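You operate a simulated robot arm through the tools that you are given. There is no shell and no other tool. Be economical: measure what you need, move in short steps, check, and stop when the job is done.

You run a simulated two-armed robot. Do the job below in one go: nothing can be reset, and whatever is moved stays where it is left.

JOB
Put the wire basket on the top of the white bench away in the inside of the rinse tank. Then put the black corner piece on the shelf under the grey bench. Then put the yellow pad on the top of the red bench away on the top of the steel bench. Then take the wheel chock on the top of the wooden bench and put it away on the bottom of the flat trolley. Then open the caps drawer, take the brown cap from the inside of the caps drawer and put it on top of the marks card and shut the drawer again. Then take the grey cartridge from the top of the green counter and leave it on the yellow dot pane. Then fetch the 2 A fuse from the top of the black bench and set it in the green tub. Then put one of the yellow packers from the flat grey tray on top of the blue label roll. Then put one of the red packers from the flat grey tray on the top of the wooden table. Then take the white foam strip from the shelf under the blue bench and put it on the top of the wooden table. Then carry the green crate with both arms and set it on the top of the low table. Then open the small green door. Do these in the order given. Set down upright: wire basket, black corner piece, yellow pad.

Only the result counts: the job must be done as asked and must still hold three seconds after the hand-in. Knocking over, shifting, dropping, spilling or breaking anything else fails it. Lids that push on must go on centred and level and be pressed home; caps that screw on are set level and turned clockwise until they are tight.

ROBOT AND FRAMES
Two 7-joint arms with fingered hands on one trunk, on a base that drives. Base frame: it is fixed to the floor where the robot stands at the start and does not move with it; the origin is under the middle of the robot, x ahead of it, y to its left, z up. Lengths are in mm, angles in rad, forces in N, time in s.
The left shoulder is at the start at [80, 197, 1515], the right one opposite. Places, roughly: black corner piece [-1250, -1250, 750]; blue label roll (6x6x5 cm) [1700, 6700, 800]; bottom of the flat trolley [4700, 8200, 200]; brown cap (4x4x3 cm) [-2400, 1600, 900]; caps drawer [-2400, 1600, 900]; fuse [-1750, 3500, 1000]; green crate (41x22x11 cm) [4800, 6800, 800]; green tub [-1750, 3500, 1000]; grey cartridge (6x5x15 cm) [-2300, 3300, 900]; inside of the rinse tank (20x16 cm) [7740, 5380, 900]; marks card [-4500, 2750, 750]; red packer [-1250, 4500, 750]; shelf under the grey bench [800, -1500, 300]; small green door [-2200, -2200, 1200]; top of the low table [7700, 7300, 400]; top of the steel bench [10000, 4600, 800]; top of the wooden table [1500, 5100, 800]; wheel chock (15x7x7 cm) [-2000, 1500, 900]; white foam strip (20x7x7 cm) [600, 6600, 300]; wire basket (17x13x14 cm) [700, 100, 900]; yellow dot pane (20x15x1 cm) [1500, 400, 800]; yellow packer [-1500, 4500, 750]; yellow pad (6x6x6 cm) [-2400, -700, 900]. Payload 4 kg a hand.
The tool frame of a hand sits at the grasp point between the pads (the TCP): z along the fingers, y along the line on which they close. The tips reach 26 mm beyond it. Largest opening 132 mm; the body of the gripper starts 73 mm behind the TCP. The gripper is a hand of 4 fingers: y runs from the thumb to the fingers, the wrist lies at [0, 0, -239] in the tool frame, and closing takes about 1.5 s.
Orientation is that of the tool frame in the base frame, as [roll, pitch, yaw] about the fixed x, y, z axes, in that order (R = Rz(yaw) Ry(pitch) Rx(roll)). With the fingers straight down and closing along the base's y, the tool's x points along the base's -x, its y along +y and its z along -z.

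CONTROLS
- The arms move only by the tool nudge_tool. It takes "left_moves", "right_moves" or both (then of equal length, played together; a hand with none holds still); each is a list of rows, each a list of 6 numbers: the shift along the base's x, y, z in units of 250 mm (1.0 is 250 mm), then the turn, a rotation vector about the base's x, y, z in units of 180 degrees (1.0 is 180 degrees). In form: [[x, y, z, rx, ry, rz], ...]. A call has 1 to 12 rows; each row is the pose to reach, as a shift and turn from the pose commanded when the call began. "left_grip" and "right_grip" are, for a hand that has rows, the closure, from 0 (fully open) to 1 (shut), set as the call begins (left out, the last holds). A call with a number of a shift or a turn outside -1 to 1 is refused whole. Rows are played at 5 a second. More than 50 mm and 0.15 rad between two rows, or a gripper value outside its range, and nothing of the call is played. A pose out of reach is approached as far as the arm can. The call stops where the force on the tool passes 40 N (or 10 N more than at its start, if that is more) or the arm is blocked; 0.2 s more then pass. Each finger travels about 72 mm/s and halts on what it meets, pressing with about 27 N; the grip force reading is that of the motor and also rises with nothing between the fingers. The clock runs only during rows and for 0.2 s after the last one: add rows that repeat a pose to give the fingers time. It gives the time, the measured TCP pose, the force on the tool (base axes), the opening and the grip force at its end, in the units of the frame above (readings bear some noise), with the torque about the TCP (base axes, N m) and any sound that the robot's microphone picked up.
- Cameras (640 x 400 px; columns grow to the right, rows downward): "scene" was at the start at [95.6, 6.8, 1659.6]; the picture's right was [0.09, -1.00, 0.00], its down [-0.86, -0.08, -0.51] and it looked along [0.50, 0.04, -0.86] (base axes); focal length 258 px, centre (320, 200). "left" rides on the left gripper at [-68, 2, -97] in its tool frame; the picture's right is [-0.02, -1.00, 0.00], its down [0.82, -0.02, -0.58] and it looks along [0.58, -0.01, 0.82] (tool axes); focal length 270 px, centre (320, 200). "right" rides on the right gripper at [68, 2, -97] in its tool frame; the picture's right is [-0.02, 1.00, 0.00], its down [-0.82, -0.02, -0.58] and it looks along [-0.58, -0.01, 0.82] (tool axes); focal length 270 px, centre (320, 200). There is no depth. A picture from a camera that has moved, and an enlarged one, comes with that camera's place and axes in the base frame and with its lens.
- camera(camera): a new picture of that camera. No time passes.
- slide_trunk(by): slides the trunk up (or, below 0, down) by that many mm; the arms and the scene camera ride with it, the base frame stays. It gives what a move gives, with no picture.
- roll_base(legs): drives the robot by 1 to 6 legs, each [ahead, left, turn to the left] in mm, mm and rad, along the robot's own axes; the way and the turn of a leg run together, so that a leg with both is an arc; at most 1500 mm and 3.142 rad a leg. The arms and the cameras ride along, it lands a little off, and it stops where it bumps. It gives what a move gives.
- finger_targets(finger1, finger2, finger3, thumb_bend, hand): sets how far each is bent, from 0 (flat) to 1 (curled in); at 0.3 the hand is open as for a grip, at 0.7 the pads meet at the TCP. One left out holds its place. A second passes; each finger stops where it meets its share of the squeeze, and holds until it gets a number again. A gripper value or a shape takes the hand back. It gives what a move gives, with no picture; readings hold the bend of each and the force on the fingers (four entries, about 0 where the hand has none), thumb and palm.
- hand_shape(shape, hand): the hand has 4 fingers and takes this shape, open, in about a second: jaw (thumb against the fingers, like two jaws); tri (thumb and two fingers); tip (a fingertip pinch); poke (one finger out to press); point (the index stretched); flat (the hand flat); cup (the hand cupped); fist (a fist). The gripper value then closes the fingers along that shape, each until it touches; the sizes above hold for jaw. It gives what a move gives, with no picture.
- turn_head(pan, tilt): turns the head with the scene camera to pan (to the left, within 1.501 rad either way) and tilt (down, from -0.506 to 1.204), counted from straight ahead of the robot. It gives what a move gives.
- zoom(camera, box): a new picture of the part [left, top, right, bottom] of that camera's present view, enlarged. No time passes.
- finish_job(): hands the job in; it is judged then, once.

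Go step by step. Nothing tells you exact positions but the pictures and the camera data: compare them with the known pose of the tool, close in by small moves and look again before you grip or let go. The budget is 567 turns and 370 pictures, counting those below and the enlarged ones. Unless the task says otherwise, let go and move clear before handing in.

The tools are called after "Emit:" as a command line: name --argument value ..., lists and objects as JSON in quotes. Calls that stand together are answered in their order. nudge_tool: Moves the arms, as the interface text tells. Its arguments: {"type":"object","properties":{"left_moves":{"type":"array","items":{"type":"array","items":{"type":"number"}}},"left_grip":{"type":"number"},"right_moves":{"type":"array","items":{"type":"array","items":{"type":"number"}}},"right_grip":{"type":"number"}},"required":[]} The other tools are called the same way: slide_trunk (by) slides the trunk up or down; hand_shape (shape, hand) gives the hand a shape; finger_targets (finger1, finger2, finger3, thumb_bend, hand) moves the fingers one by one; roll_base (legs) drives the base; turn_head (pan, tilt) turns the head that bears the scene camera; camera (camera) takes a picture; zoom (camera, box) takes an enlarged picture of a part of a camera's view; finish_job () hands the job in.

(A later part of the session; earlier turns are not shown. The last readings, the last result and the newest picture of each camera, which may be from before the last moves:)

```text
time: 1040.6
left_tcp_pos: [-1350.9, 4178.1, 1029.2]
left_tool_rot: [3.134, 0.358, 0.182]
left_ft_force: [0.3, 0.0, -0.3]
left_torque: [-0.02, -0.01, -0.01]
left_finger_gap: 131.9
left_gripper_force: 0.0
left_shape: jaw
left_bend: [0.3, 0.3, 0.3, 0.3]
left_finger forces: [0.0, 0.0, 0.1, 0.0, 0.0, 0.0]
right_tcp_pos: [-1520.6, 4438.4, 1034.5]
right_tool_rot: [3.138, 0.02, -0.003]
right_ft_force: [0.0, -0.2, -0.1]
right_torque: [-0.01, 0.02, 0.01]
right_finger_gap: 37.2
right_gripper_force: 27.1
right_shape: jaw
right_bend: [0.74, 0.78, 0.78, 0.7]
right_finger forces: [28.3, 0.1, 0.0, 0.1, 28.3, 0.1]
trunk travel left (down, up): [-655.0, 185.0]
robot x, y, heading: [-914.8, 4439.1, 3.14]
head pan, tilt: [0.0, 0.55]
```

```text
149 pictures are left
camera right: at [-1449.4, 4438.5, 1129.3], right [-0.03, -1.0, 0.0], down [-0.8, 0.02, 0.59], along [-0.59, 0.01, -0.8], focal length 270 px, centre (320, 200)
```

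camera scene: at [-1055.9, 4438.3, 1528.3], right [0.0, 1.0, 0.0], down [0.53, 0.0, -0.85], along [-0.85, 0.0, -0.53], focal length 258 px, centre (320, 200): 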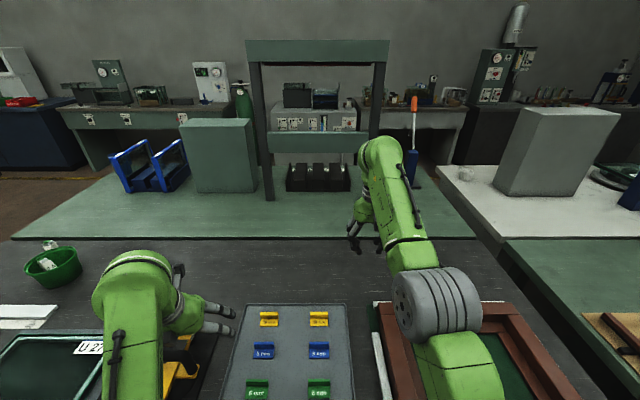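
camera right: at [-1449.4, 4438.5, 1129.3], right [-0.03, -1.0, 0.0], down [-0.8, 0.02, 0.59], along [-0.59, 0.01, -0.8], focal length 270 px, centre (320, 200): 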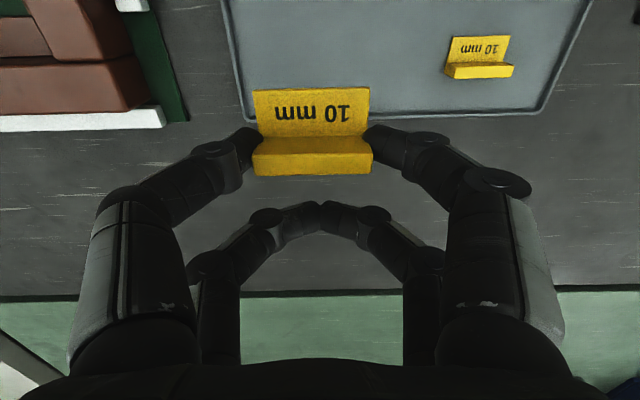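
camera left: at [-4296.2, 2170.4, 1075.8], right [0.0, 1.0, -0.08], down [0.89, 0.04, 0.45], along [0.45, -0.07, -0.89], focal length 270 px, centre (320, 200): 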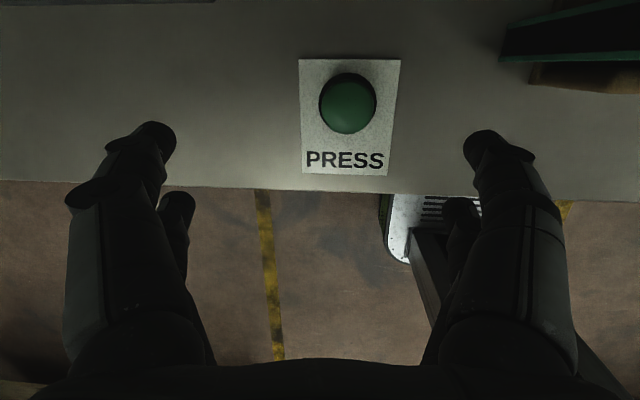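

The packer is held level. I back off, turn to +x and look for the blue label roll.

Emit:
roll_base --legs '[[-280, 0, 0], [0, 0, -2.4]]'

Emit:
turn_head --pan 0 --tilt 0.35

Emit:
camera --camera "scene"

```text
time: 1048.0
left_tcp_pos: [-526.0, 4931.5, 1030.1]
left_tool_rot: [3.134, 0.355, -2.148]
left_ft_force: [0.2, 0.6, 0.2]
left_torque: [-0.01, 0.01, -0.01]
left_finger_gap: 131.9
left_gripper_force: 0.0
left_shape: jaw
left_bend: [0.3, 0.3, 0.3, 0.3]
left_finger forces: [0.1, 0.1, 0.1, 0.0, 0.0, 0.0]
right_tcp_pos: [-219.0, 4874.4, 1033.9]
right_tool_rot: [3.139, 0.019, -2.332]
right_ft_force: [0.2, -0.3, -0.5]
right_torque: [-0.01, 0.0, 0.0]
right_finger_gap: 37.2
right_gripper_force: 26.6
right_shape: jaw
right_bend: [0.74, 0.78, 0.78, 0.7]
right_finger forces: [28.2, 0.1, 0.0, 0.0, 28.2, 0.0]
trunk travel left (down, up): [-655.0, 185.0]
robot x, y, heading: [-637.0, 4437.0, 0.806]
head pan, tilt: [0.0, 0.55]
```

```text
time: 1048.8
left_tcp_pos: [-525.8, 4930.3, 1029.2]
left_tool_rot: [3.134, 0.356, -2.15]
left_ft_force: [-0.5, -0.3, 0.4]
left_torque: [0.0, 0.01, 0.02]
left_finger_gap: 132.2
left_gripper_force: 0.0
left_shape: jaw
left_bend: [0.3, 0.3, 0.3, 0.3]
left_finger forces: [0.0, 0.1, 0.0, 0.0, 0.1, 0.0]
right_tcp_pos: [-219.0, 4873.3, 1033.9]
right_tool_rot: [3.138, 0.02, -2.332]
right_ft_force: [-0.6, 0.0, 0.3]
right_torque: [0.0, 0.01, -0.01]
right_finger_gap: 37.5
right_gripper_force: 27.0
right_shape: jaw
right_bend: [0.74, 0.78, 0.78, 0.7]
right_finger forces: [28.3, 0.0, 0.0, 0.0, 28.3, 0.0]
trunk travel left (down, up): [-655.0, 185.0]
robot x, y, heading: [-638.0, 4434.0, 0.81]
head pan, tilt: [0.0, 0.351]
```

```text
148 pictures are left
camera scene: at [-553.0, 4525.7, 1547.0], right [0.72, -0.69, 0.0], down [-0.24, -0.25, -0.94], along [0.65, 0.68, -0.34], focal length 258 px, centre (320, 200)
```

scene: 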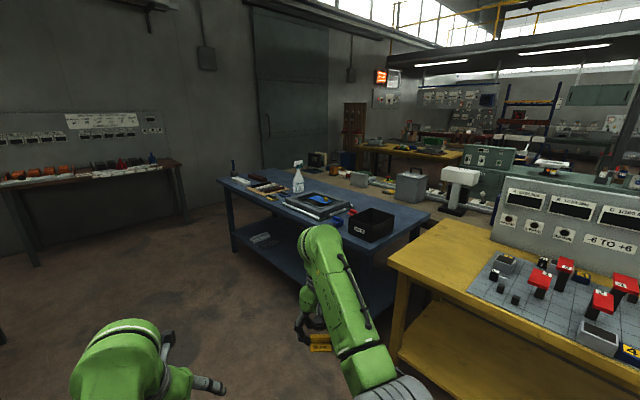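

Emit:
zoom --camera "scene" --box '[210, 130, 520, 290]'

```text
2.06 times, centred on (365, 210) of scene
camera zoom: at [-553.0, 4525.7, 1547.0], right [0.72, -0.69, 0.0], down [-0.24, -0.25, -0.94], along [0.65, 0.68, -0.34], focal length 533 px, centre (227, 179)
```

zoom: 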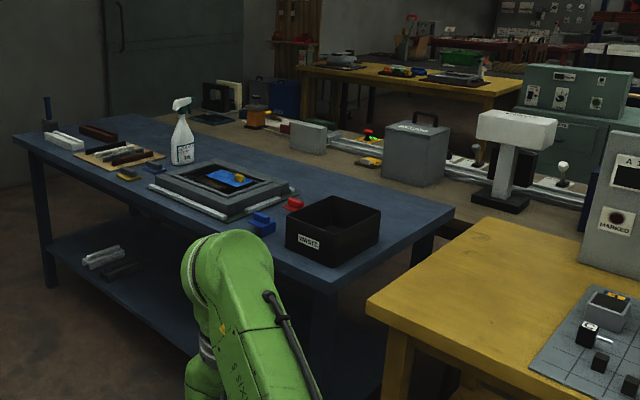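

The wooden bench with the roll lies behind the blue bench; I go round through the aisle at x ≈ 2450.

Emit:
roll_base --legs '[[0, 0, -0.81], [0, -1000, 0], [0, -980, 0], [1450, 0, 0], [1450, 0, 0]]'

Emit:
turn_head --pan 0.9 --tilt 0.35

Emit:
camera --camera "scene"

```text
time: 1074.5
left_tcp_pos: [2648.6, 2545.4, 1029.4]
left_tool_rot: [3.135, 0.356, -3.015]
left_ft_force: [-0.6, -0.5, -0.4]
left_torque: [0.0, 0.01, 0.02]
left_finger_gap: 132.0
left_gripper_force: 0.0
left_shape: jaw
left_bend: [0.3, 0.3, 0.3, 0.3]
left_finger forces: [0.0, 0.1, 0.0, 0.0, 0.0, 0.0]
right_tcp_pos: [2803.7, 2274.8, 1034.5]
right_tool_rot: [3.137, 0.02, 3.086]
right_ft_force: [-0.4, 0.4, -0.9]
right_torque: [0.01, -0.03, 0.01]
right_finger_gap: 37.3
right_gripper_force: 27.3
right_shape: jaw
right_bend: [0.74, 0.78, 0.78, 0.7]
right_finger forces: [28.3, 0.0, 0.0, 0.1, 28.3, 0.1]
trunk travel left (down, up): [-655.0, 185.0]
robot x, y, heading: [2198.3, 2307.1, -0.058]
head pan, tilt: [0.0, 0.351]
```

```text
time: 1075.7
left_tcp_pos: [2648.6, 2545.0, 1030.2]
left_tool_rot: [3.135, 0.358, -3.014]
left_ft_force: [-0.2, 0.4, -0.5]
left_torque: [-0.01, 0.02, 0.02]
left_finger_gap: 132.1
left_gripper_force: 0.0
left_shape: jaw
left_bend: [0.3, 0.3, 0.3, 0.3]
left_finger forces: [0.1, 0.0, 0.0, 0.0, 0.0, 0.0]
right_tcp_pos: [2802.9, 2274.5, 1034.0]
right_tool_rot: [3.138, 0.022, 3.086]
right_ft_force: [-0.4, 0.0, 0.4]
right_torque: [0.01, 0.02, 0.03]
right_finger_gap: 37.4
right_gripper_force: 27.0
right_shape: jaw
right_bend: [0.74, 0.78, 0.78, 0.7]
right_finger forces: [28.4, 0.0, 0.1, 0.0, 28.3, 0.0]
trunk travel left (down, up): [-655.0, 185.0]
robot x, y, heading: [2200.5, 2310.9, -0.057]
head pan, tilt: [0.901, 0.351]
```

```text
146 pictures are left
camera scene: at [2290.4, 2377.3, 1547.0], right [0.75, -0.67, 0.0], down [-0.23, -0.26, -0.94], along [0.63, 0.7, -0.34], focal length 258 px, centre (320, 200)
```

scene: 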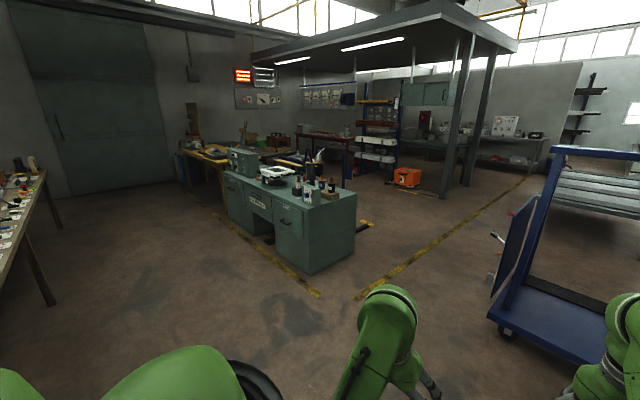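

Emit:
roll_base --legs '[[270, 0, 0], [0, 0, 1.628], [1450, 0, 0], [1450, 0, 0], [900, 0, 0]]'

Emit:
turn_head --pan 0.8 --tilt 0.45

Emit:
camera --camera "scene"

```text
time: 1099.3
left_tcp_pos: [2080.9, 6469.0, 1028.9]
left_tool_rot: [3.136, 0.354, -1.352]
left_ft_force: [-0.5, 0.9, 0.0]
left_torque: [-0.03, -0.01, 0.0]
left_finger_gap: 132.3
left_gripper_force: 0.0
left_shape: jaw
left_bend: [0.3, 0.3, 0.3, 0.3]
left_finger forces: [0.0, 0.0, 0.0, 0.1, 0.0, 0.0]
right_tcp_pos: [2335.6, 6649.2, 1034.9]
right_tool_rot: [3.139, 0.021, -1.535]
right_ft_force: [-0.1, -0.6, 0.2]
right_torque: [0.0, 0.01, 0.01]
right_finger_gap: 37.5
right_gripper_force: 27.3
right_shape: jaw
right_bend: [0.74, 0.78, 0.78, 0.7]
right_finger forces: [28.3, 0.1, 0.0, 0.0, 28.3, 0.0]
trunk travel left (down, up): [-655.0, 185.0]
robot x, y, heading: [2361.3, 6042.9, 1.608]
head pan, tilt: [0.901, 0.351]
```

```text
time: 1100.0
left_tcp_pos: [2081.9, 6470.1, 1029.0]
left_tool_rot: [3.135, 0.356, -1.35]
left_ft_force: [-0.3, 0.3, -0.6]
left_torque: [0.01, -0.03, -0.01]
left_finger_gap: 131.9
left_gripper_force: 0.0
left_shape: jaw
left_bend: [0.3, 0.3, 0.3, 0.3]
left_finger forces: [0.0, 0.0, 0.0, 0.0, 0.1, 0.1]
right_tcp_pos: [2334.7, 6650.6, 1034.9]
right_tool_rot: [3.137, 0.02, -1.534]
right_ft_force: [0.2, 0.5, -0.5]
right_torque: [0.03, 0.02, -0.02]
right_finger_gap: 37.4
right_gripper_force: 26.3
right_shape: jaw
right_bend: [0.74, 0.78, 0.78, 0.7]
right_finger forces: [28.3, 0.0, 0.1, 0.0, 28.3, 0.0]
trunk travel left (down, up): [-655.0, 185.0]
robot x, y, heading: [2355.5, 6043.8, 1.606]
head pan, tilt: [0.799, 0.45]
```

```text
145 pictures are left
camera scene: at [2287.1, 6137.5, 1537.9], right [0.67, 0.74, 0.0], down [0.32, -0.29, -0.9], along [-0.67, 0.6, -0.43], focal length 258 px, centre (320, 200)
```

scene: 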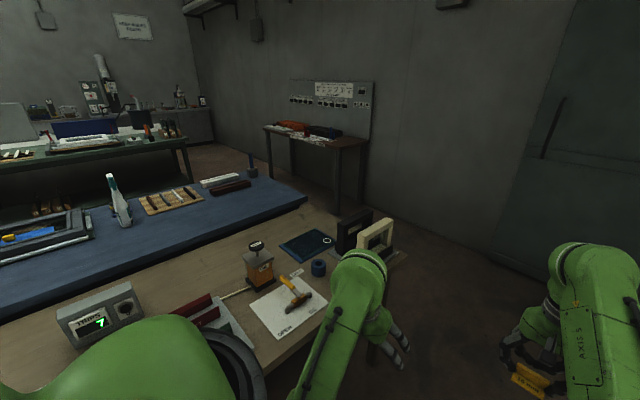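

The blue label roll is at about [1706, 6647]. I zoom in.

Emit:
zoom --camera "scene" --box '[230, 210, 420, 350]'

```text
2.86 times, centred on (325, 280) of scene
camera zoom: at [2287.1, 6137.5, 1537.9], right [0.67, 0.74, 0.0], down [0.32, -0.29, -0.9], along [-0.67, 0.6, -0.43], focal length 738 px, centre (306, -29)
```

zoom: 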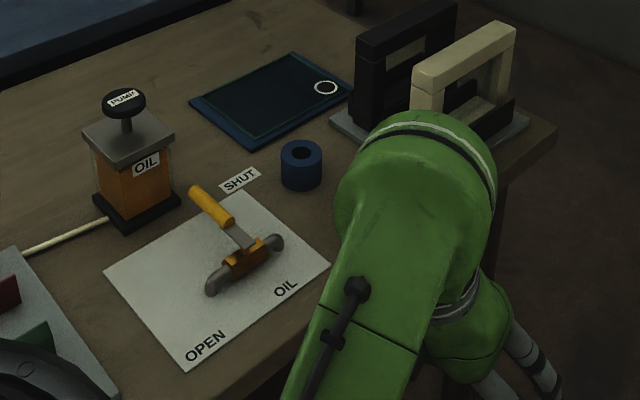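

Emit:
roll_base --legs '[[490, 0, 0], [0, 0, 1.535]]'

Emit:
turn_head --pan -0.1 --tilt 0.65

Emit:
camera --camera "scene"

Emit:
camera --camera "right"

```text
time: 1106.7
left_tcp_pos: [1903.6, 6293.5, 1028.6]
left_tool_rot: [3.134, 0.355, 0.165]
left_ft_force: [0.4, -0.3, -0.4]
left_torque: [-0.02, -0.04, 0.0]
left_finger_gap: 131.9
left_gripper_force: 0.1
left_shape: jaw
left_bend: [0.3, 0.3, 0.3, 0.3]
left_finger forces: [0.0, 0.0, 0.0, 0.0, 0.0, 0.0]
right_tcp_pos: [1737.6, 6558.1, 1035.1]
right_tool_rot: [3.137, 0.017, -0.018]
right_ft_force: [0.3, 0.3, -0.5]
right_torque: [-0.03, -0.01, -0.02]
right_finger_gap: 37.1
right_gripper_force: 26.9
right_shape: jaw
right_bend: [0.74, 0.78, 0.78, 0.7]
right_finger forces: [28.3, 0.0, 0.1, 0.0, 28.3, 0.0]
trunk travel left (down, up): [-655.0, 185.0]
robot x, y, heading: [2342.6, 6547.3, 3.119]
head pan, tilt: [0.799, 0.45]
```

```text
time: 1107.9
left_tcp_pos: [1903.9, 6292.7, 1028.8]
left_tool_rot: [3.133, 0.355, 0.165]
left_ft_force: [0.2, 0.1, -0.6]
left_torque: [-0.01, -0.01, -0.04]
left_finger_gap: 131.7
left_gripper_force: 0.0
left_shape: jaw
left_bend: [0.3, 0.3, 0.3, 0.3]
left_finger forces: [0.0, 0.0, 0.0, 0.0, 0.0, 0.1]
right_tcp_pos: [1737.8, 6558.0, 1034.8]
right_tool_rot: [3.137, 0.022, -0.017]
right_ft_force: [-0.1, -0.4, -0.8]
right_torque: [-0.05, 0.0, -0.04]
right_finger_gap: 37.3
right_gripper_force: 26.9
right_shape: jaw
right_bend: [0.74, 0.78, 0.78, 0.7]
right_finger forces: [28.3, 0.1, 0.0, 0.1, 28.3, 0.0]
trunk travel left (down, up): [-655.0, 185.0]
robot x, y, heading: [2341.5, 6544.0, 3.119]
head pan, tilt: [-0.099, 0.649]
```

```text
143 pictures are left
camera scene: at [2225.9, 6558.0, 1520.0], right [0.12, 0.99, 0.0], down [0.6, -0.07, -0.8], along [-0.79, 0.09, -0.6], focal length 258 px, centre (320, 200)
```

scene: 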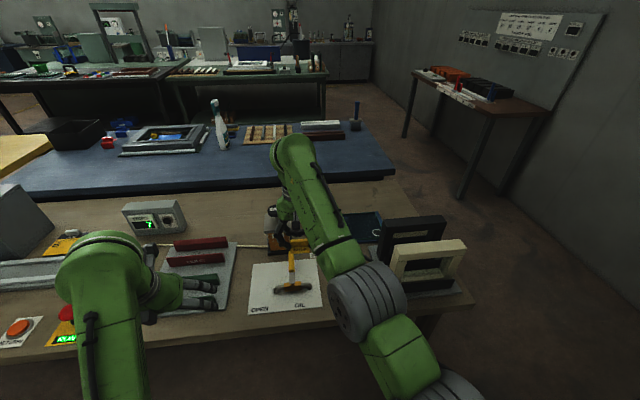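

```text
142 pictures are left
camera right: at [1808.8, 6555.9, 1129.0], right [-0.04, -1.0, 0.0], down [-0.8, 0.04, 0.59], along [-0.59, 0.02, -0.8], focal length 270 px, centre (320, 200)
```

right: 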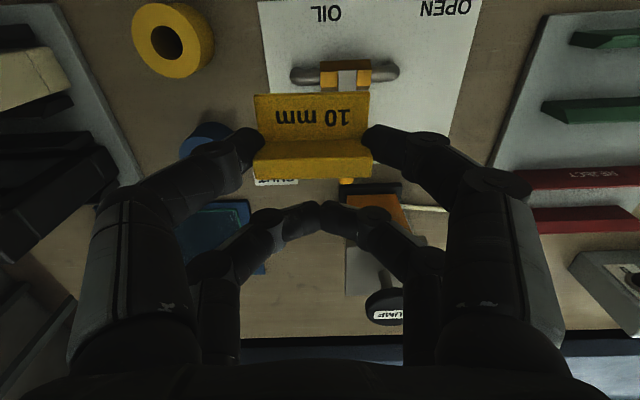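

Blue roll centre ≈ [1717, 6660], top ≈ 905 (a yellow roll stands 73 mm nearer). I roll ahead 80 mm and bring the packer over the blue roll.

Emit:
roll_base --legs '[[80, 0, 0.02]]'

Emit:
nudge_tool --right_moves '[[0.04, 0.15, 0, 0, -0.003, 0.002], [0.08, 0.3, 0, 0, -0.005, 0.004], [0.128, 0.41, 0, 0, -0.006, 0.004], [0.128, 0.41, -0.1, 0, -0.006, 0.004], [0.128, 0.41, -0.2, 0, -0.006, 0.004]]'

Emit:
camera --camera "right"

Emit:
zoom --camera "scene" --box '[270, 190, 440, 320]'

```text
time: 1108.9
left_tcp_pos: [1836.4, 6285.2, 1031.6]
left_tool_rot: [3.135, 0.363, 0.184]
left_ft_force: [0.8, -0.3, -0.5]
left_torque: [0.01, 0.05, -0.03]
left_finger_gap: 131.8
left_gripper_force: 0.0
left_shape: jaw
left_bend: [0.3, 0.3, 0.3, 0.3]
left_finger forces: [0.0, 0.1, 0.1, 0.1, 0.0, 0.0]
right_tcp_pos: [1665.8, 6547.0, 1038.4]
right_tool_rot: [3.138, 0.025, 0.0]
right_ft_force: [1.8, 0.7, 0.5]
right_torque: [-0.01, 0.05, -0.04]
right_finger_gap: 37.4
right_gripper_force: 27.1
right_shape: jaw
right_bend: [0.74, 0.78, 0.78, 0.7]
right_finger forces: [28.4, 0.0, 0.0, 0.1, 28.3, 0.1]
trunk travel left (down, up): [-655.0, 185.0]
robot x, y, heading: [2267.3, 6546.8, 3.143]
head pan, tilt: [-0.099, 0.649]
```

```text
time: 1110.1
left_tcp_pos: [1831.8, 6286.0, 1029.5]
left_tool_rot: [3.134, 0.357, 0.185]
left_ft_force: [-0.6, -0.1, -0.5]
left_torque: [0.01, -0.01, -0.01]
left_finger_gap: 131.9
left_gripper_force: 0.0
left_shape: jaw
left_bend: [0.3, 0.3, 0.3, 0.3]
left_finger forces: [0.1, 0.0, 0.0, 0.0, 0.1, 0.0]
right_tcp_pos: [1692.1, 6651.3, 986.5]
right_tool_rot: [3.136, 0.003, 0.016]
right_ft_force: [0.3, 0.5, -0.3]
right_torque: [0.01, 0.02, -0.01]
right_finger_gap: 37.4
right_gripper_force: 27.4
right_shape: jaw
right_bend: [0.74, 0.78, 0.78, 0.7]
right_finger forces: [28.3, 0.1, 0.0, 0.0, 28.3, 0.1]
trunk travel left (down, up): [-655.0, 185.0]
robot x, y, heading: [2266.4, 6549.4, 3.141]
head pan, tilt: [-0.099, 0.649]
```

```text
141 pictures are left
camera right: at [1762.0, 6651.6, 1083.0], right [-0.01, -1.0, 0.01], down [-0.81, 0.01, 0.58], along [-0.58, 0.0, -0.81], focal length 270 px, centre (320, 200)
```

right: 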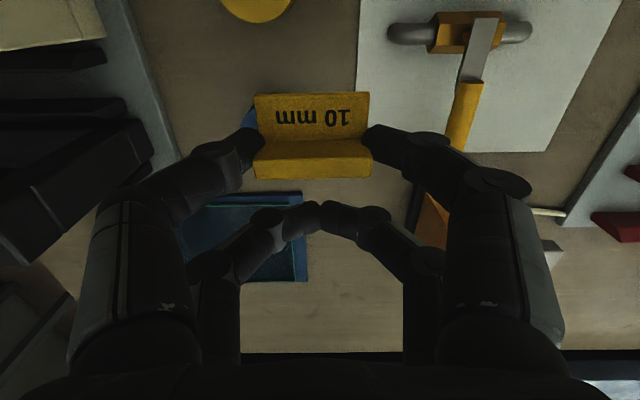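

```text
3.08 times, centred on (355, 255) of scene
camera zoom: at [2149.0, 6557.1, 1520.1], right [0.1, 0.99, 0.0], down [0.6, -0.06, -0.8], along [-0.79, 0.08, -0.6], focal length 795 px, centre (212, 31)
```

zoom: 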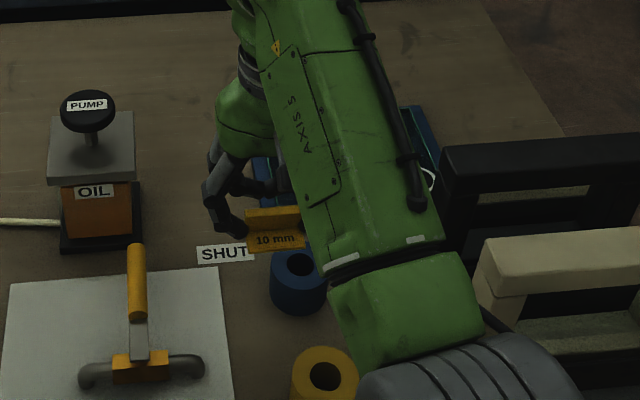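

Emit:
nudge_tool --right_moves '[[-0.044, 0.096, 0, 0, 0, 0], [-0.044, 0.096, -0.06, 0, 0, 0]]'

Emit:
camera --camera "right"

Emit:
zoom --camera "scene" --box '[300, 220, 400, 310]'

```text
time: 1110.7
left_tcp_pos: [1832.0, 6286.5, 1029.3]
left_tool_rot: [3.135, 0.358, 0.184]
left_ft_force: [-0.1, -0.7, 0.4]
left_torque: [-0.02, 0.02, -0.05]
left_finger_gap: 131.9
left_gripper_force: 0.1
left_shape: jaw
left_bend: [0.3, 0.3, 0.3, 0.3]
left_finger forces: [0.0, 0.1, 0.1, 0.1, 0.0, 0.0]
right_tcp_pos: [1681.2, 6675.4, 969.8]
right_tool_rot: [3.136, 0.003, 0.014]
right_ft_force: [-0.3, 0.1, -0.2]
right_torque: [0.0, 0.01, 0.01]
right_finger_gap: 37.1
right_gripper_force: 27.0
right_shape: jaw
right_bend: [0.74, 0.78, 0.78, 0.7]
right_finger forces: [28.4, 0.0, 0.0, 0.2, 28.2, 0.0]
trunk travel left (down, up): [-655.0, 185.0]
robot x, y, heading: [2266.5, 6546.8, 3.135]
head pan, tilt: [-0.099, 0.649]
```

```text
139 pictures are left
camera right: at [1749.8, 6675.8, 1066.2], right [-0.01, -1.0, 0.0], down [-0.82, 0.01, 0.58], along [-0.58, 0.0, -0.82], focal length 270 px, centre (320, 200)
```

right: 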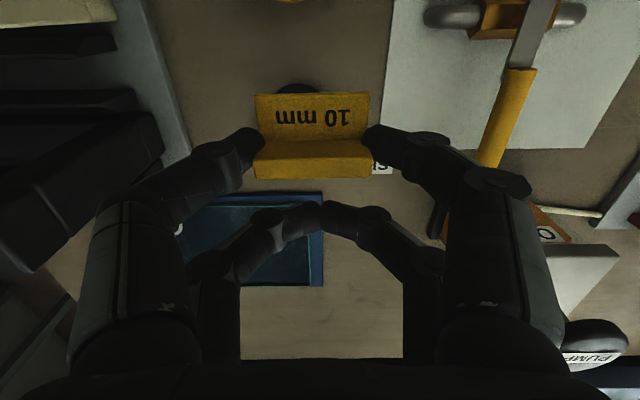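

```text
4.44 times, centred on (350, 265) of scene
camera zoom: at [2148.2, 6557.0, 1520.0], right [0.1, 0.99, 0.0], down [0.6, -0.06, -0.8], along [-0.79, 0.08, -0.6], focal length 1148 px, centre (187, -89)
```

zoom: 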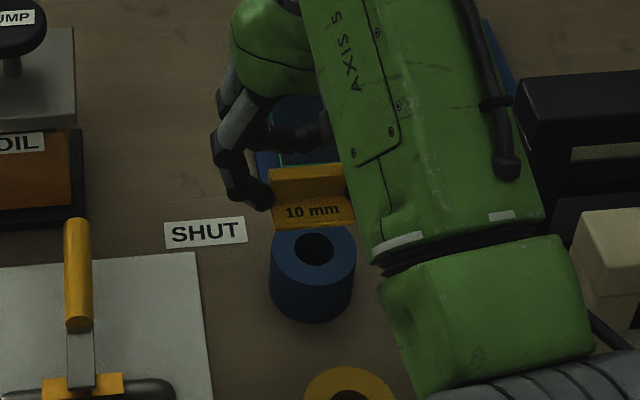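

Both views now agree on the roll at [1678, 6691], top ≈ 866. I correct (-30, +16) and look again.

Emit:
nudge_tool --right_moves '[[-0.06, 0.032, 0, 0, 0, 0], [-0.12, 0.064, -0.04, 0, 0, 0], [-0.12, 0.064, -0.14, 0, 0, 0]]'

Emit:
camera --camera "right"

Emit:
zoom --camera "scene" --box '[300, 220, 400, 310]'

```text
time: 1111.5
left_tcp_pos: [1831.2, 6285.4, 1029.4]
left_tool_rot: [3.134, 0.357, 0.187]
left_ft_force: [-0.3, -0.2, 0.1]
left_torque: [-0.02, -0.01, -0.02]
left_finger_gap: 131.9
left_gripper_force: 0.1
left_shape: jaw
left_bend: [0.3, 0.3, 0.3, 0.3]
left_finger forces: [0.0, 0.1, 0.0, 0.1, 0.0, 0.1]
right_tcp_pos: [1650.1, 6688.7, 935.3]
right_tool_rot: [3.136, 0.001, 0.013]
right_ft_force: [0.6, 0.9, -1.0]
right_torque: [0.01, 0.01, 0.02]
right_finger_gap: 37.5
right_gripper_force: 27.0
right_shape: jaw
right_bend: [0.74, 0.78, 0.78, 0.7]
right_finger forces: [28.3, 0.1, 0.0, 0.0, 28.3, 0.0]
trunk travel left (down, up): [-655.0, 185.0]
robot x, y, heading: [2268.9, 6546.1, 3.14]
head pan, tilt: [-0.099, 0.649]
```

```text
137 pictures are left
camera right: at [1719.4, 6690.0, 1030.0], right [-0.01, -1.0, 0.0], down [-0.81, 0.01, 0.58], along [-0.58, 0.0, -0.81], focal length 270 px, centre (320, 200)
```

right: 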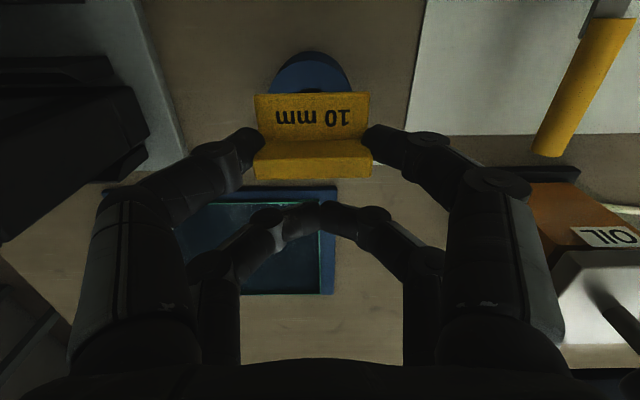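

```text
4.44 times, centred on (350, 265) of scene
camera zoom: at [2148.2, 6556.6, 1520.1], right [0.1, 0.99, 0.0], down [0.6, -0.06, -0.8], along [-0.79, 0.08, -0.6], focal length 1148 px, centre (187, -89)
```

zoom: 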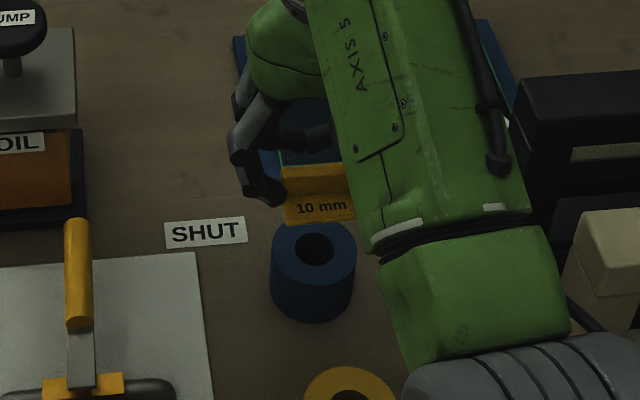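

Emit:
nudge_tool --right_moves '[[-0.04, 0.02, -0.06, 0, 0, 0], [-0.04, 0.02, -0.14, 0, 0, 0]]'

Emit:
camera --camera "right"

Emit:
zoom --camera "scene" --box '[300, 220, 400, 310]'

```text
time: 1112.1
left_tcp_pos: [1831.0, 6285.8, 1029.6]
left_tool_rot: [3.135, 0.357, 0.184]
left_ft_force: [-0.7, -0.2, 0.5]
left_torque: [0.0, 0.02, -0.04]
left_finger_gap: 132.1
left_gripper_force: 0.2
left_shape: jaw
left_bend: [0.3, 0.3, 0.3, 0.3]
left_finger forces: [0.1, 0.0, 0.0, 0.1, 0.1, 0.0]
right_tcp_pos: [1641.8, 6693.6, 898.4]
right_tool_rot: [3.139, 0.002, 0.014]
right_ft_force: [0.3, 0.5, 0.0]
right_torque: [0.01, 0.0, 0.03]
right_finger_gap: 37.1
right_gripper_force: 26.9
right_shape: jaw
right_bend: [0.74, 0.78, 0.78, 0.7]
right_finger forces: [28.3, 0.0, 0.0, 0.1, 28.3, 0.0]
trunk travel left (down, up): [-655.0, 185.0]
robot x, y, heading: [2262.9, 6549.1, 3.141]
head pan, tilt: [-0.099, 0.649]
```

```text
135 pictures are left
camera right: at [1710.4, 6694.4, 994.3], right [-0.01, -1.0, 0.0], down [-0.81, 0.01, 0.58], along [-0.58, 0.0, -0.81], focal length 270 px, centre (320, 200)
```

right: 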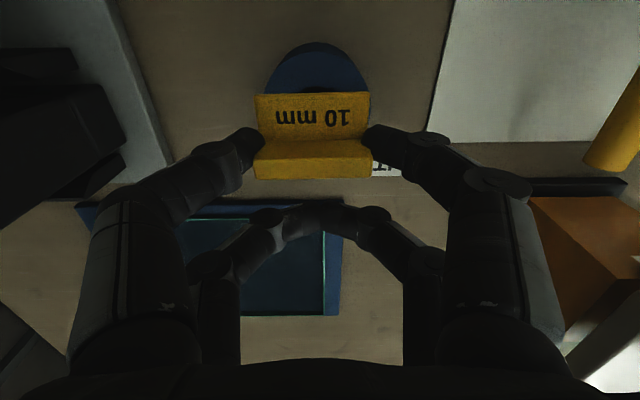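

```text
4.44 times, centred on (350, 265) of scene
camera zoom: at [2147.8, 6556.8, 1520.0], right [0.1, 0.99, 0.0], down [0.6, -0.06, -0.8], along [-0.79, 0.08, -0.6], focal length 1148 px, centre (187, -89)
```

zoom: 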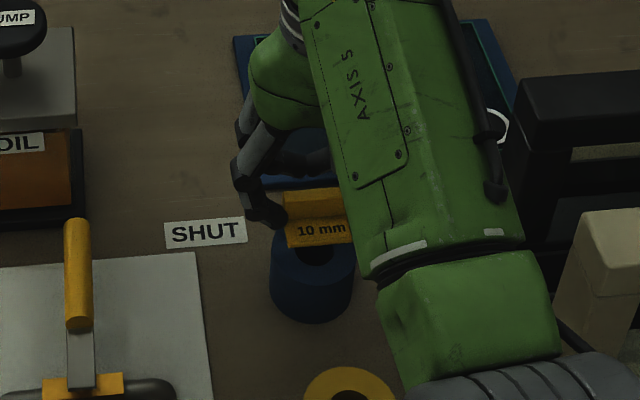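

Aligned: roll [1667, 6695], top ≈ 833; packer centre [1669, 6694]. I lower toward contact.

Emit:
nudge_tool --right_moves '[[0, 0, -0.05, 0, 0, 0], [0, 0, -0.1, 0, 0, 0], [0, 0, -0.116, 0, 0, 0], [0, 0, -0.128, 0, 0, 0]]'

Emit:
camera --camera "right"

```text
time: 1113.1
left_tcp_pos: [1832.7, 6284.9, 1032.1]
left_tool_rot: [3.135, 0.359, 0.184]
left_ft_force: [0.3, 0.4, -0.1]
left_torque: [-0.02, 0.0, 0.02]
left_finger_gap: 132.1
left_gripper_force: 0.0
left_shape: jaw
left_bend: [0.3, 0.3, 0.3, 0.3]
left_finger forces: [0.1, 0.0, 0.0, 0.0, 0.1, 0.0]
right_tcp_pos: [1641.9, 6693.9, 871.1]
right_tool_rot: [3.139, 0.012, 0.013]
right_ft_force: [-1.5, 1.3, 18.1]
right_torque: [-0.14, -0.34, 0.02]
right_finger_gap: 37.9
right_gripper_force: 27.2
right_shape: jaw
right_bend: [0.75, 0.78, 0.78, 0.7]
right_finger forces: [42.2, 0.1, 0.0, 0.0, 30.4, 0.0]
trunk travel left (down, up): [-655.0, 185.0]
robot x, y, heading: [2265.3, 6544.7, 3.141]
head pan, tilt: [-0.099, 0.649]
```

```text
133 pictures are left
camera right: at [1711.5, 6694.5, 966.2], right [-0.01, -1.0, 0.0], down [-0.81, 0.01, 0.59], along [-0.59, 0.0, -0.81], focal length 270 px, centre (320, 200)
```

right: 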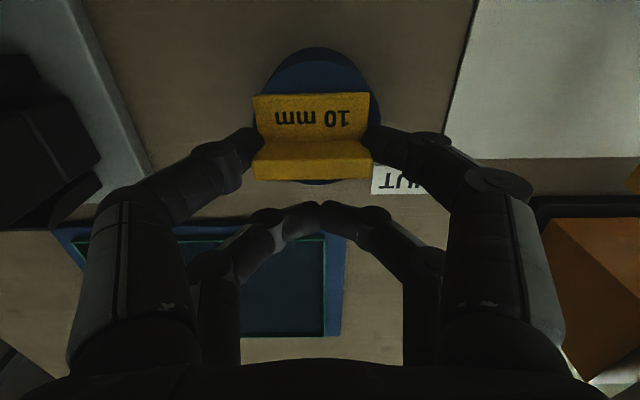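

Contact, packer centred on the roll. I relieve 4 mm, open and rise.

Emit:
nudge_tool --right_moves '[[0, 0, 0.018, 0, 0, 0]]'

Emit:
nudge_tool --right_moves '[[0, 0, 0, 0, 0, 0], [0, 0, 0, 0, 0, 0], [0, 0, 0, 0, 0, 0], [0, 0, 0, 0, 0, 0], [0, 0, 0.08, 0, 0, 0], [0, 0, 0.22, 0, 0, 0], [0, 0, 0.4, 0, 0, 0], [0, 0, 0.55, 0, 0, 0]]' --right_grip 0.35

Emit:
camera --camera "right"

```text
time: 1113.5
left_tcp_pos: [1830.6, 6286.1, 1029.3]
left_tool_rot: [3.136, 0.359, 0.182]
left_ft_force: [0.9, 0.5, 0.5]
left_torque: [0.03, -0.01, -0.03]
left_finger_gap: 131.8
left_gripper_force: 0.1
left_shape: jaw
left_bend: [0.3, 0.3, 0.3, 0.3]
left_finger forces: [0.1, 0.0, 0.0, 0.0, 0.0, 0.1]
right_tcp_pos: [1642.1, 6694.2, 871.2]
right_tool_rot: [3.138, 0.0, 0.015]
right_ft_force: [-1.2, 0.9, 6.1]
right_torque: [-0.01, -0.05, -0.06]
right_finger_gap: 37.8
right_gripper_force: 27.1
right_shape: jaw
right_bend: [0.75, 0.78, 0.78, 0.7]
right_finger forces: [33.0, 0.1, 0.0, 0.0, 29.6, 0.0]
trunk travel left (down, up): [-655.0, 185.0]
robot x, y, heading: [2267.3, 6552.3, 3.141]
head pan, tilt: [-0.099, 0.649]
```

```text
time: 1115.3
left_tcp_pos: [1831.7, 6285.8, 1028.9]
left_tool_rot: [3.135, 0.358, 0.187]
left_ft_force: [-0.1, 0.1, 1.4]
left_torque: [0.02, 0.0, -0.02]
left_finger_gap: 132.0
left_gripper_force: 0.1
left_shape: jaw
left_bend: [0.3, 0.3, 0.3, 0.3]
left_finger forces: [0.0, 0.1, 0.0, 0.0, 0.1, 0.1]
right_tcp_pos: [1642.8, 6696.7, 1013.0]
right_tool_rot: [3.138, 0.001, 0.015]
right_ft_force: [0.1, 0.3, -0.2]
right_torque: [0.01, 0.02, 0.0]
right_finger_gap: 85.5
right_gripper_force: 0.0
right_shape: jaw
right_bend: [0.7, 0.7, 0.7, 0.64]
right_finger forces: [0.0, 0.1, 0.0, 0.1, 0.0, 0.1]
trunk travel left (down, up): [-655.0, 185.0]
robot x, y, heading: [2263.4, 6545.3, 3.135]
head pan, tilt: [-0.099, 0.649]
```

```text
132 pictures are left
camera right: at [1711.7, 6697.6, 1108.2], right [-0.01, -1.0, 0.0], down [-0.82, 0.01, 0.58], along [-0.58, 0.0, -0.82], focal length 270 px, centre (320, 200)
```

right: 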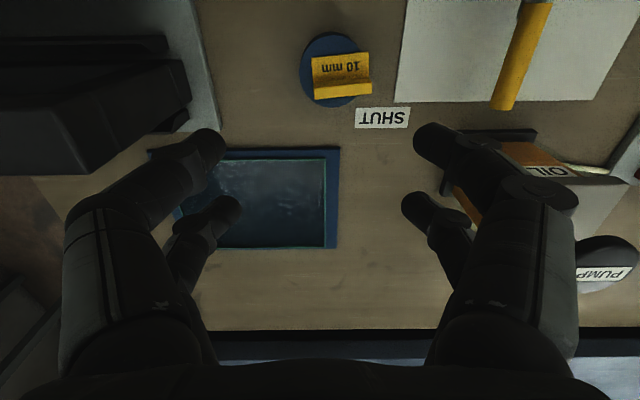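

The packer sits on the blue roll. I go back for a red packer.

Emit:
roll_base --legs '[[-330, 0, 0], [0, 1400, 0], [0, 1400, 0], [0, 1300, 0]]'

Emit:
roll_base --legs '[[1450, 0, 0], [1450, 0, 0]]'

```text
time: 1136.8
left_tcp_pos: [2285.1, 2184.4, 1030.0]
left_tool_rot: [3.134, 0.357, 0.208]
left_ft_force: [0.1, -0.2, 0.2]
left_torque: [0.01, 0.0, -0.02]
left_finger_gap: 132.1
left_gripper_force: 0.1
left_shape: jaw
left_bend: [0.3, 0.3, 0.3, 0.3]
left_finger forces: [0.1, 0.1, 0.0, 0.0, 0.0, 0.0]
right_tcp_pos: [2086.4, 2593.5, 1012.2]
right_tool_rot: [3.137, 0.002, 0.038]
right_ft_force: [-0.3, -0.6, 0.0]
right_torque: [-0.02, -0.01, -0.01]
right_finger_gap: 85.8
right_gripper_force: 0.0
right_shape: jaw
right_bend: [0.7, 0.7, 0.7, 0.64]
right_finger forces: [0.0, 0.1, 0.0, 0.0, 0.0, 0.1]
trunk travel left (down, up): [-655.0, 185.0]
robot x, y, heading: [2708.6, 2458.6, -3.121]
head pan, tilt: [-0.099, 0.649]
```

```text
time: 1150.8
left_tcp_pos: [-622.1, 2108.0, 1030.0]
left_tool_rot: [3.135, 0.358, 0.205]
left_ft_force: [0.4, -0.7, 0.7]
left_torque: [0.0, 0.02, -0.01]
left_finger_gap: 132.0
left_gripper_force: 0.1
left_shape: jaw
left_bend: [0.3, 0.3, 0.3, 0.3]
left_finger forces: [0.0, 0.1, 0.1, 0.1, 0.1, 0.0]
right_tcp_pos: [-818.4, 2515.7, 1011.8]
right_tool_rot: [3.14, 0.0, 0.032]
right_ft_force: [0.7, -0.8, 0.4]
right_torque: [0.0, -0.02, -0.02]
right_finger_gap: 85.8
right_gripper_force: 0.1
right_shape: jaw
right_bend: [0.7, 0.7, 0.7, 0.64]
right_finger forces: [0.1, 0.0, 0.0, 0.0, 0.0, 0.0]
trunk travel left (down, up): [-655.0, 185.0]
robot x, y, heading: [-189.1, 2380.3, -3.13]
head pan, tilt: [-0.099, 0.649]
```

Emit:
roll_base --legs '[[440, 0, 0], [0, -1000, 0], [0, -1020, 0]]'

Emit:
turn_head --pan 0 --tilt 0.65

Emit:
camera --camera "scene"

```text
time: 1163.1
left_tcp_pos: [-1097.3, 4127.4, 1029.2]
left_tool_rot: [3.135, 0.358, 0.189]
left_ft_force: [-0.2, 0.5, -0.1]
left_torque: [0.0, -0.03, 0.0]
left_finger_gap: 131.9
left_gripper_force: 0.0
left_shape: jaw
left_bend: [0.3, 0.3, 0.3, 0.3]
left_finger forces: [0.0, 0.0, 0.0, 0.0, 0.0, 0.0]
right_tcp_pos: [-1287.6, 4537.0, 1012.0]
right_tool_rot: [3.139, 0.001, 0.018]
right_ft_force: [0.6, -0.3, -0.2]
right_torque: [0.0, 0.02, -0.02]
right_finger_gap: 85.4
right_gripper_force: 0.0
right_shape: jaw
right_bend: [0.7, 0.7, 0.7, 0.64]
right_finger forces: [0.0, 0.1, 0.0, 0.1, 0.0, 0.0]
trunk travel left (down, up): [-655.0, 185.0]
robot x, y, heading: [-665.6, 4386.3, -3.138]
head pan, tilt: [-0.099, 0.649]
```

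```text
time: 1163.8
left_tcp_pos: [-1096.8, 4127.3, 1029.2]
left_tool_rot: [3.134, 0.358, 0.187]
left_ft_force: [0.6, -0.7, 0.6]
left_torque: [0.02, -0.01, -0.03]
left_finger_gap: 131.9
left_gripper_force: 0.2
left_shape: jaw
left_bend: [0.3, 0.3, 0.3, 0.3]
left_finger forces: [0.0, 0.0, 0.0, 0.0, 0.0, 0.0]
right_tcp_pos: [-1288.1, 4537.5, 1011.8]
right_tool_rot: [3.138, 0.002, 0.017]
right_ft_force: [0.7, -0.7, 0.2]
right_torque: [0.02, 0.02, -0.02]
right_finger_gap: 85.6
right_gripper_force: 0.1
right_shape: jaw
right_bend: [0.7, 0.7, 0.7, 0.64]
right_finger forces: [0.1, 0.0, 0.0, 0.1, 0.0, 0.1]
trunk travel left (down, up): [-655.0, 185.0]
robot x, y, heading: [-661.3, 4390.7, -3.135]
head pan, tilt: [0.0, 0.649]
```

```text
131 pictures are left
camera scene: at [-781.4, 4391.0, 1520.0], right [0.0, 1.0, 0.0], down [0.6, 0.0, -0.8], along [-0.8, 0.0, -0.6], focal length 258 px, centre (320, 200)
```

scene: 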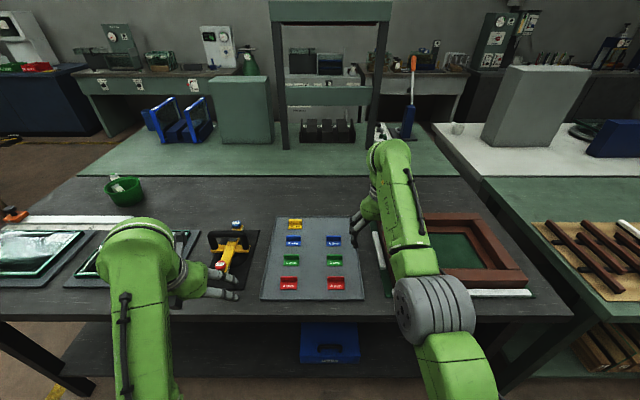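

The right red packer is at about [-1243, 4435]. I position the hand above it.

Emit:
roll_base --legs '[[40, 0, -0.005]]'

Emit:
nudge_tool --right_moves '[[0.09, -0.14, 0, 0, 0, 0], [0.18, -0.28, 0, 0, 0, -0.003], [0.26, -0.4, -0.1, 0, 0, -0.005], [0.26, -0.4, -0.25, 0, 0, -0.005]]'

Emit:
camera --camera "right"

```text
time: 1164.7
left_tcp_pos: [-1130.1, 4129.9, 1032.3]
left_tool_rot: [3.135, 0.366, 0.183]
left_ft_force: [1.3, -0.3, 1.0]
left_torque: [0.0, 0.05, 0.0]
left_finger_gap: 132.4
left_gripper_force: 0.1
left_shape: jaw
left_bend: [0.3, 0.3, 0.3, 0.3]
left_finger forces: [0.0, 0.0, 0.1, 0.0, 0.0, 0.0]
right_tcp_pos: [-1319.7, 4541.3, 1017.4]
right_tool_rot: [3.137, 0.01, 0.013]
right_ft_force: [1.6, 0.6, 0.9]
right_torque: [0.03, 0.07, 0.03]
right_finger_gap: 85.5
right_gripper_force: 0.0
right_shape: jaw
right_bend: [0.7, 0.7, 0.7, 0.64]
right_finger forces: [0.0, 0.0, 0.0, 0.0, 0.1, 0.0]
trunk travel left (down, up): [-655.0, 185.0]
robot x, y, heading: [-700.6, 4393.7, 3.136]
head pan, tilt: [0.0, 0.649]
```

```text
time: 1165.7
left_tcp_pos: [-1139.1, 4130.4, 1029.7]
left_tool_rot: [3.133, 0.357, 0.182]
left_ft_force: [0.4, 0.0, 0.6]
left_torque: [0.01, -0.01, -0.02]
left_finger_gap: 132.0
left_gripper_force: 0.0
left_shape: jaw
left_bend: [0.3, 0.3, 0.3, 0.3]
left_finger forces: [0.0, 0.0, 0.0, 0.1, 0.0, 0.1]
right_tcp_pos: [-1261.7, 4441.0, 949.2]
right_tool_rot: [3.137, 0.002, -0.002]
right_ft_force: [1.0, -0.3, -0.1]
right_torque: [-0.03, -0.02, 0.0]
right_finger_gap: 85.3
right_gripper_force: 0.1
right_shape: jaw
right_bend: [0.7, 0.7, 0.7, 0.64]
right_finger forces: [0.0, 0.0, 0.1, 0.0, 0.0, 0.1]
trunk travel left (down, up): [-655.0, 185.0]
robot x, y, heading: [-702.9, 4390.7, 3.134]
head pan, tilt: [0.0, 0.649]
```

```text
130 pictures are left
camera right: at [-1192.8, 4441.7, 1046.1], right [-0.03, -1.0, 0.0], down [-0.81, 0.03, 0.58], along [-0.58, 0.01, -0.82], focal length 270 px, centre (320, 200)
```

right: 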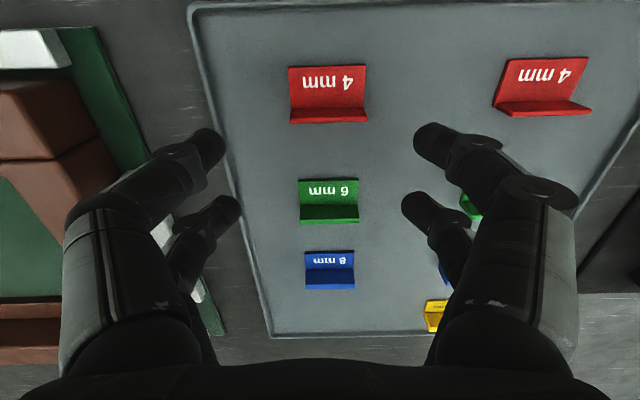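

Emit:
nudge_tool --right_moves '[[-0.012, -0.01, -0.1, 0, 0, 0], [-0.012, -0.01, -0.2, 0, 0, 0], [-0.012, -0.01, -0.264, 0, 0, 0]]'

Emit:
nudge_tool --right_moves '[[0, 0, 0, 0, 0, 0], [0, 0, 0, 0, 0, 0], [0, 0, 0, 0, 0, 0], [0, 0, 0, 0, 0, 0], [0, 0, 0, 0, 0, 0]]' --right_grip 1

Emit:
camera --camera "right"

```text
time: 1166.5
left_tcp_pos: [-1136.2, 4130.6, 1030.2]
left_tool_rot: [3.133, 0.359, 0.184]
left_ft_force: [-0.7, 0.6, 0.8]
left_torque: [0.0, 0.0, -0.01]
left_finger_gap: 131.9
left_gripper_force: 0.1
left_shape: jaw
left_bend: [0.3, 0.3, 0.3, 0.3]
left_finger forces: [0.1, 0.0, 0.0, 0.1, 0.0, 0.1]
right_tcp_pos: [-1263.8, 4438.2, 884.4]
right_tool_rot: [3.137, 0.004, -0.004]
right_ft_force: [-0.4, -0.6, -0.7]
right_torque: [-0.02, 0.02, 0.0]
right_finger_gap: 85.5
right_gripper_force: 0.1
right_shape: jaw
right_bend: [0.7, 0.7, 0.7, 0.64]
right_finger forces: [0.0, 0.1, 0.0, 0.1, 0.0, 0.0]
trunk travel left (down, up): [-655.0, 185.0]
robot x, y, heading: [-702.1, 4391.3, 3.136]
head pan, tilt: [0.0, 0.649]
```

```text
time: 1167.7
left_tcp_pos: [-1136.7, 4129.8, 1029.3]
left_tool_rot: [3.134, 0.357, 0.183]
left_ft_force: [-0.5, -0.2, 0.5]
left_torque: [0.02, 0.0, -0.01]
left_finger_gap: 132.0
left_gripper_force: 0.1
left_shape: jaw
left_bend: [0.3, 0.3, 0.3, 0.3]
left_finger forces: [0.1, 0.0, 0.0, 0.1, 0.0, 0.0]
right_tcp_pos: [-1264.1, 4438.1, 884.1]
right_tool_rot: [3.139, 0.003, -0.004]
right_ft_force: [-0.6, -1.0, 0.8]
right_torque: [0.06, -0.02, 0.0]
right_finger_gap: 16.1
right_gripper_force: 27.2
right_shape: jaw
right_bend: [0.74, 0.6, 0.6, 0.7]
right_finger forces: [22.2, 0.0, 0.0, 0.1, 22.3, 0.0]
trunk travel left (down, up): [-655.0, 185.0]
robot x, y, heading: [-701.9, 4391.7, 3.139]
head pan, tilt: [0.0, 0.649]
```

```text
129 pictures are left
camera right: at [-1195.4, 4438.3, 979.6], right [-0.03, -1.0, 0.0], down [-0.81, 0.03, 0.58], along [-0.58, 0.01, -0.81], focal length 270 px, centre (320, 200)
```

right: 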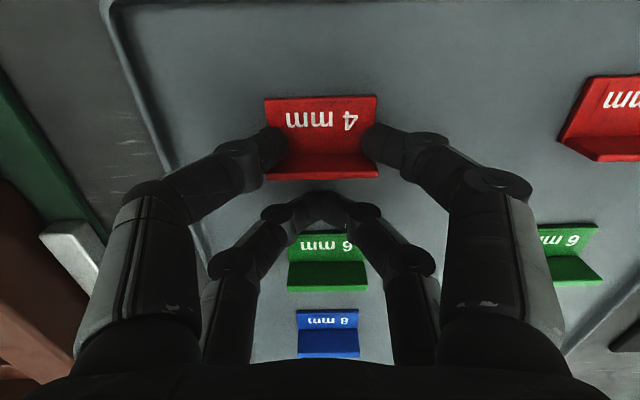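

Gripped without touching the tray. I lift and check.

Emit:
nudge_tool --right_moves '[[0, 0, 0.06, 0, 0, 0], [0, 0, 0.2, 0, 0, 0], [0, 0, 0.36, 0, 0, 0], [0, 0, 0.52, 0, 0, 0]]'

Emit:
camera --camera "right"

```text
time: 1168.7
left_tcp_pos: [-1136.7, 4129.8, 1029.5]
left_tool_rot: [3.134, 0.36, 0.184]
left_ft_force: [0.2, -0.4, -0.4]
left_torque: [0.03, -0.02, -0.01]
left_finger_gap: 131.8
left_gripper_force: 0.1
left_shape: jaw
left_bend: [0.3, 0.3, 0.3, 0.3]
left_finger forces: [0.0, 0.0, 0.0, 0.0, 0.1, 0.0]
right_tcp_pos: [-1262.2, 4437.4, 1013.8]
right_tool_rot: [3.139, 0.002, -0.004]
right_ft_force: [0.2, -0.1, -1.0]
right_torque: [0.03, 0.03, -0.02]
right_finger_gap: 16.1
right_gripper_force: 27.6
right_shape: jaw
right_bend: [0.74, 0.6, 0.6, 0.7]
right_finger forces: [22.1, 0.1, 0.1, 0.0, 22.1, 0.1]
trunk travel left (down, up): [-655.0, 185.0]
robot x, y, heading: [-704.1, 4390.8, 3.139]
head pan, tilt: [0.0, 0.649]
```

```text
128 pictures are left
camera right: at [-1193.1, 4436.1, 1109.3], right [-0.03, -1.0, 0.0], down [-0.81, 0.03, 0.58], along [-0.58, 0.01, -0.82], focal length 270 px, centre (320, 200)
```

right: 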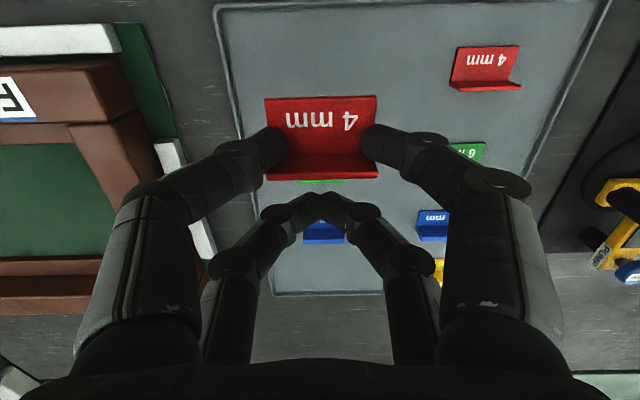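

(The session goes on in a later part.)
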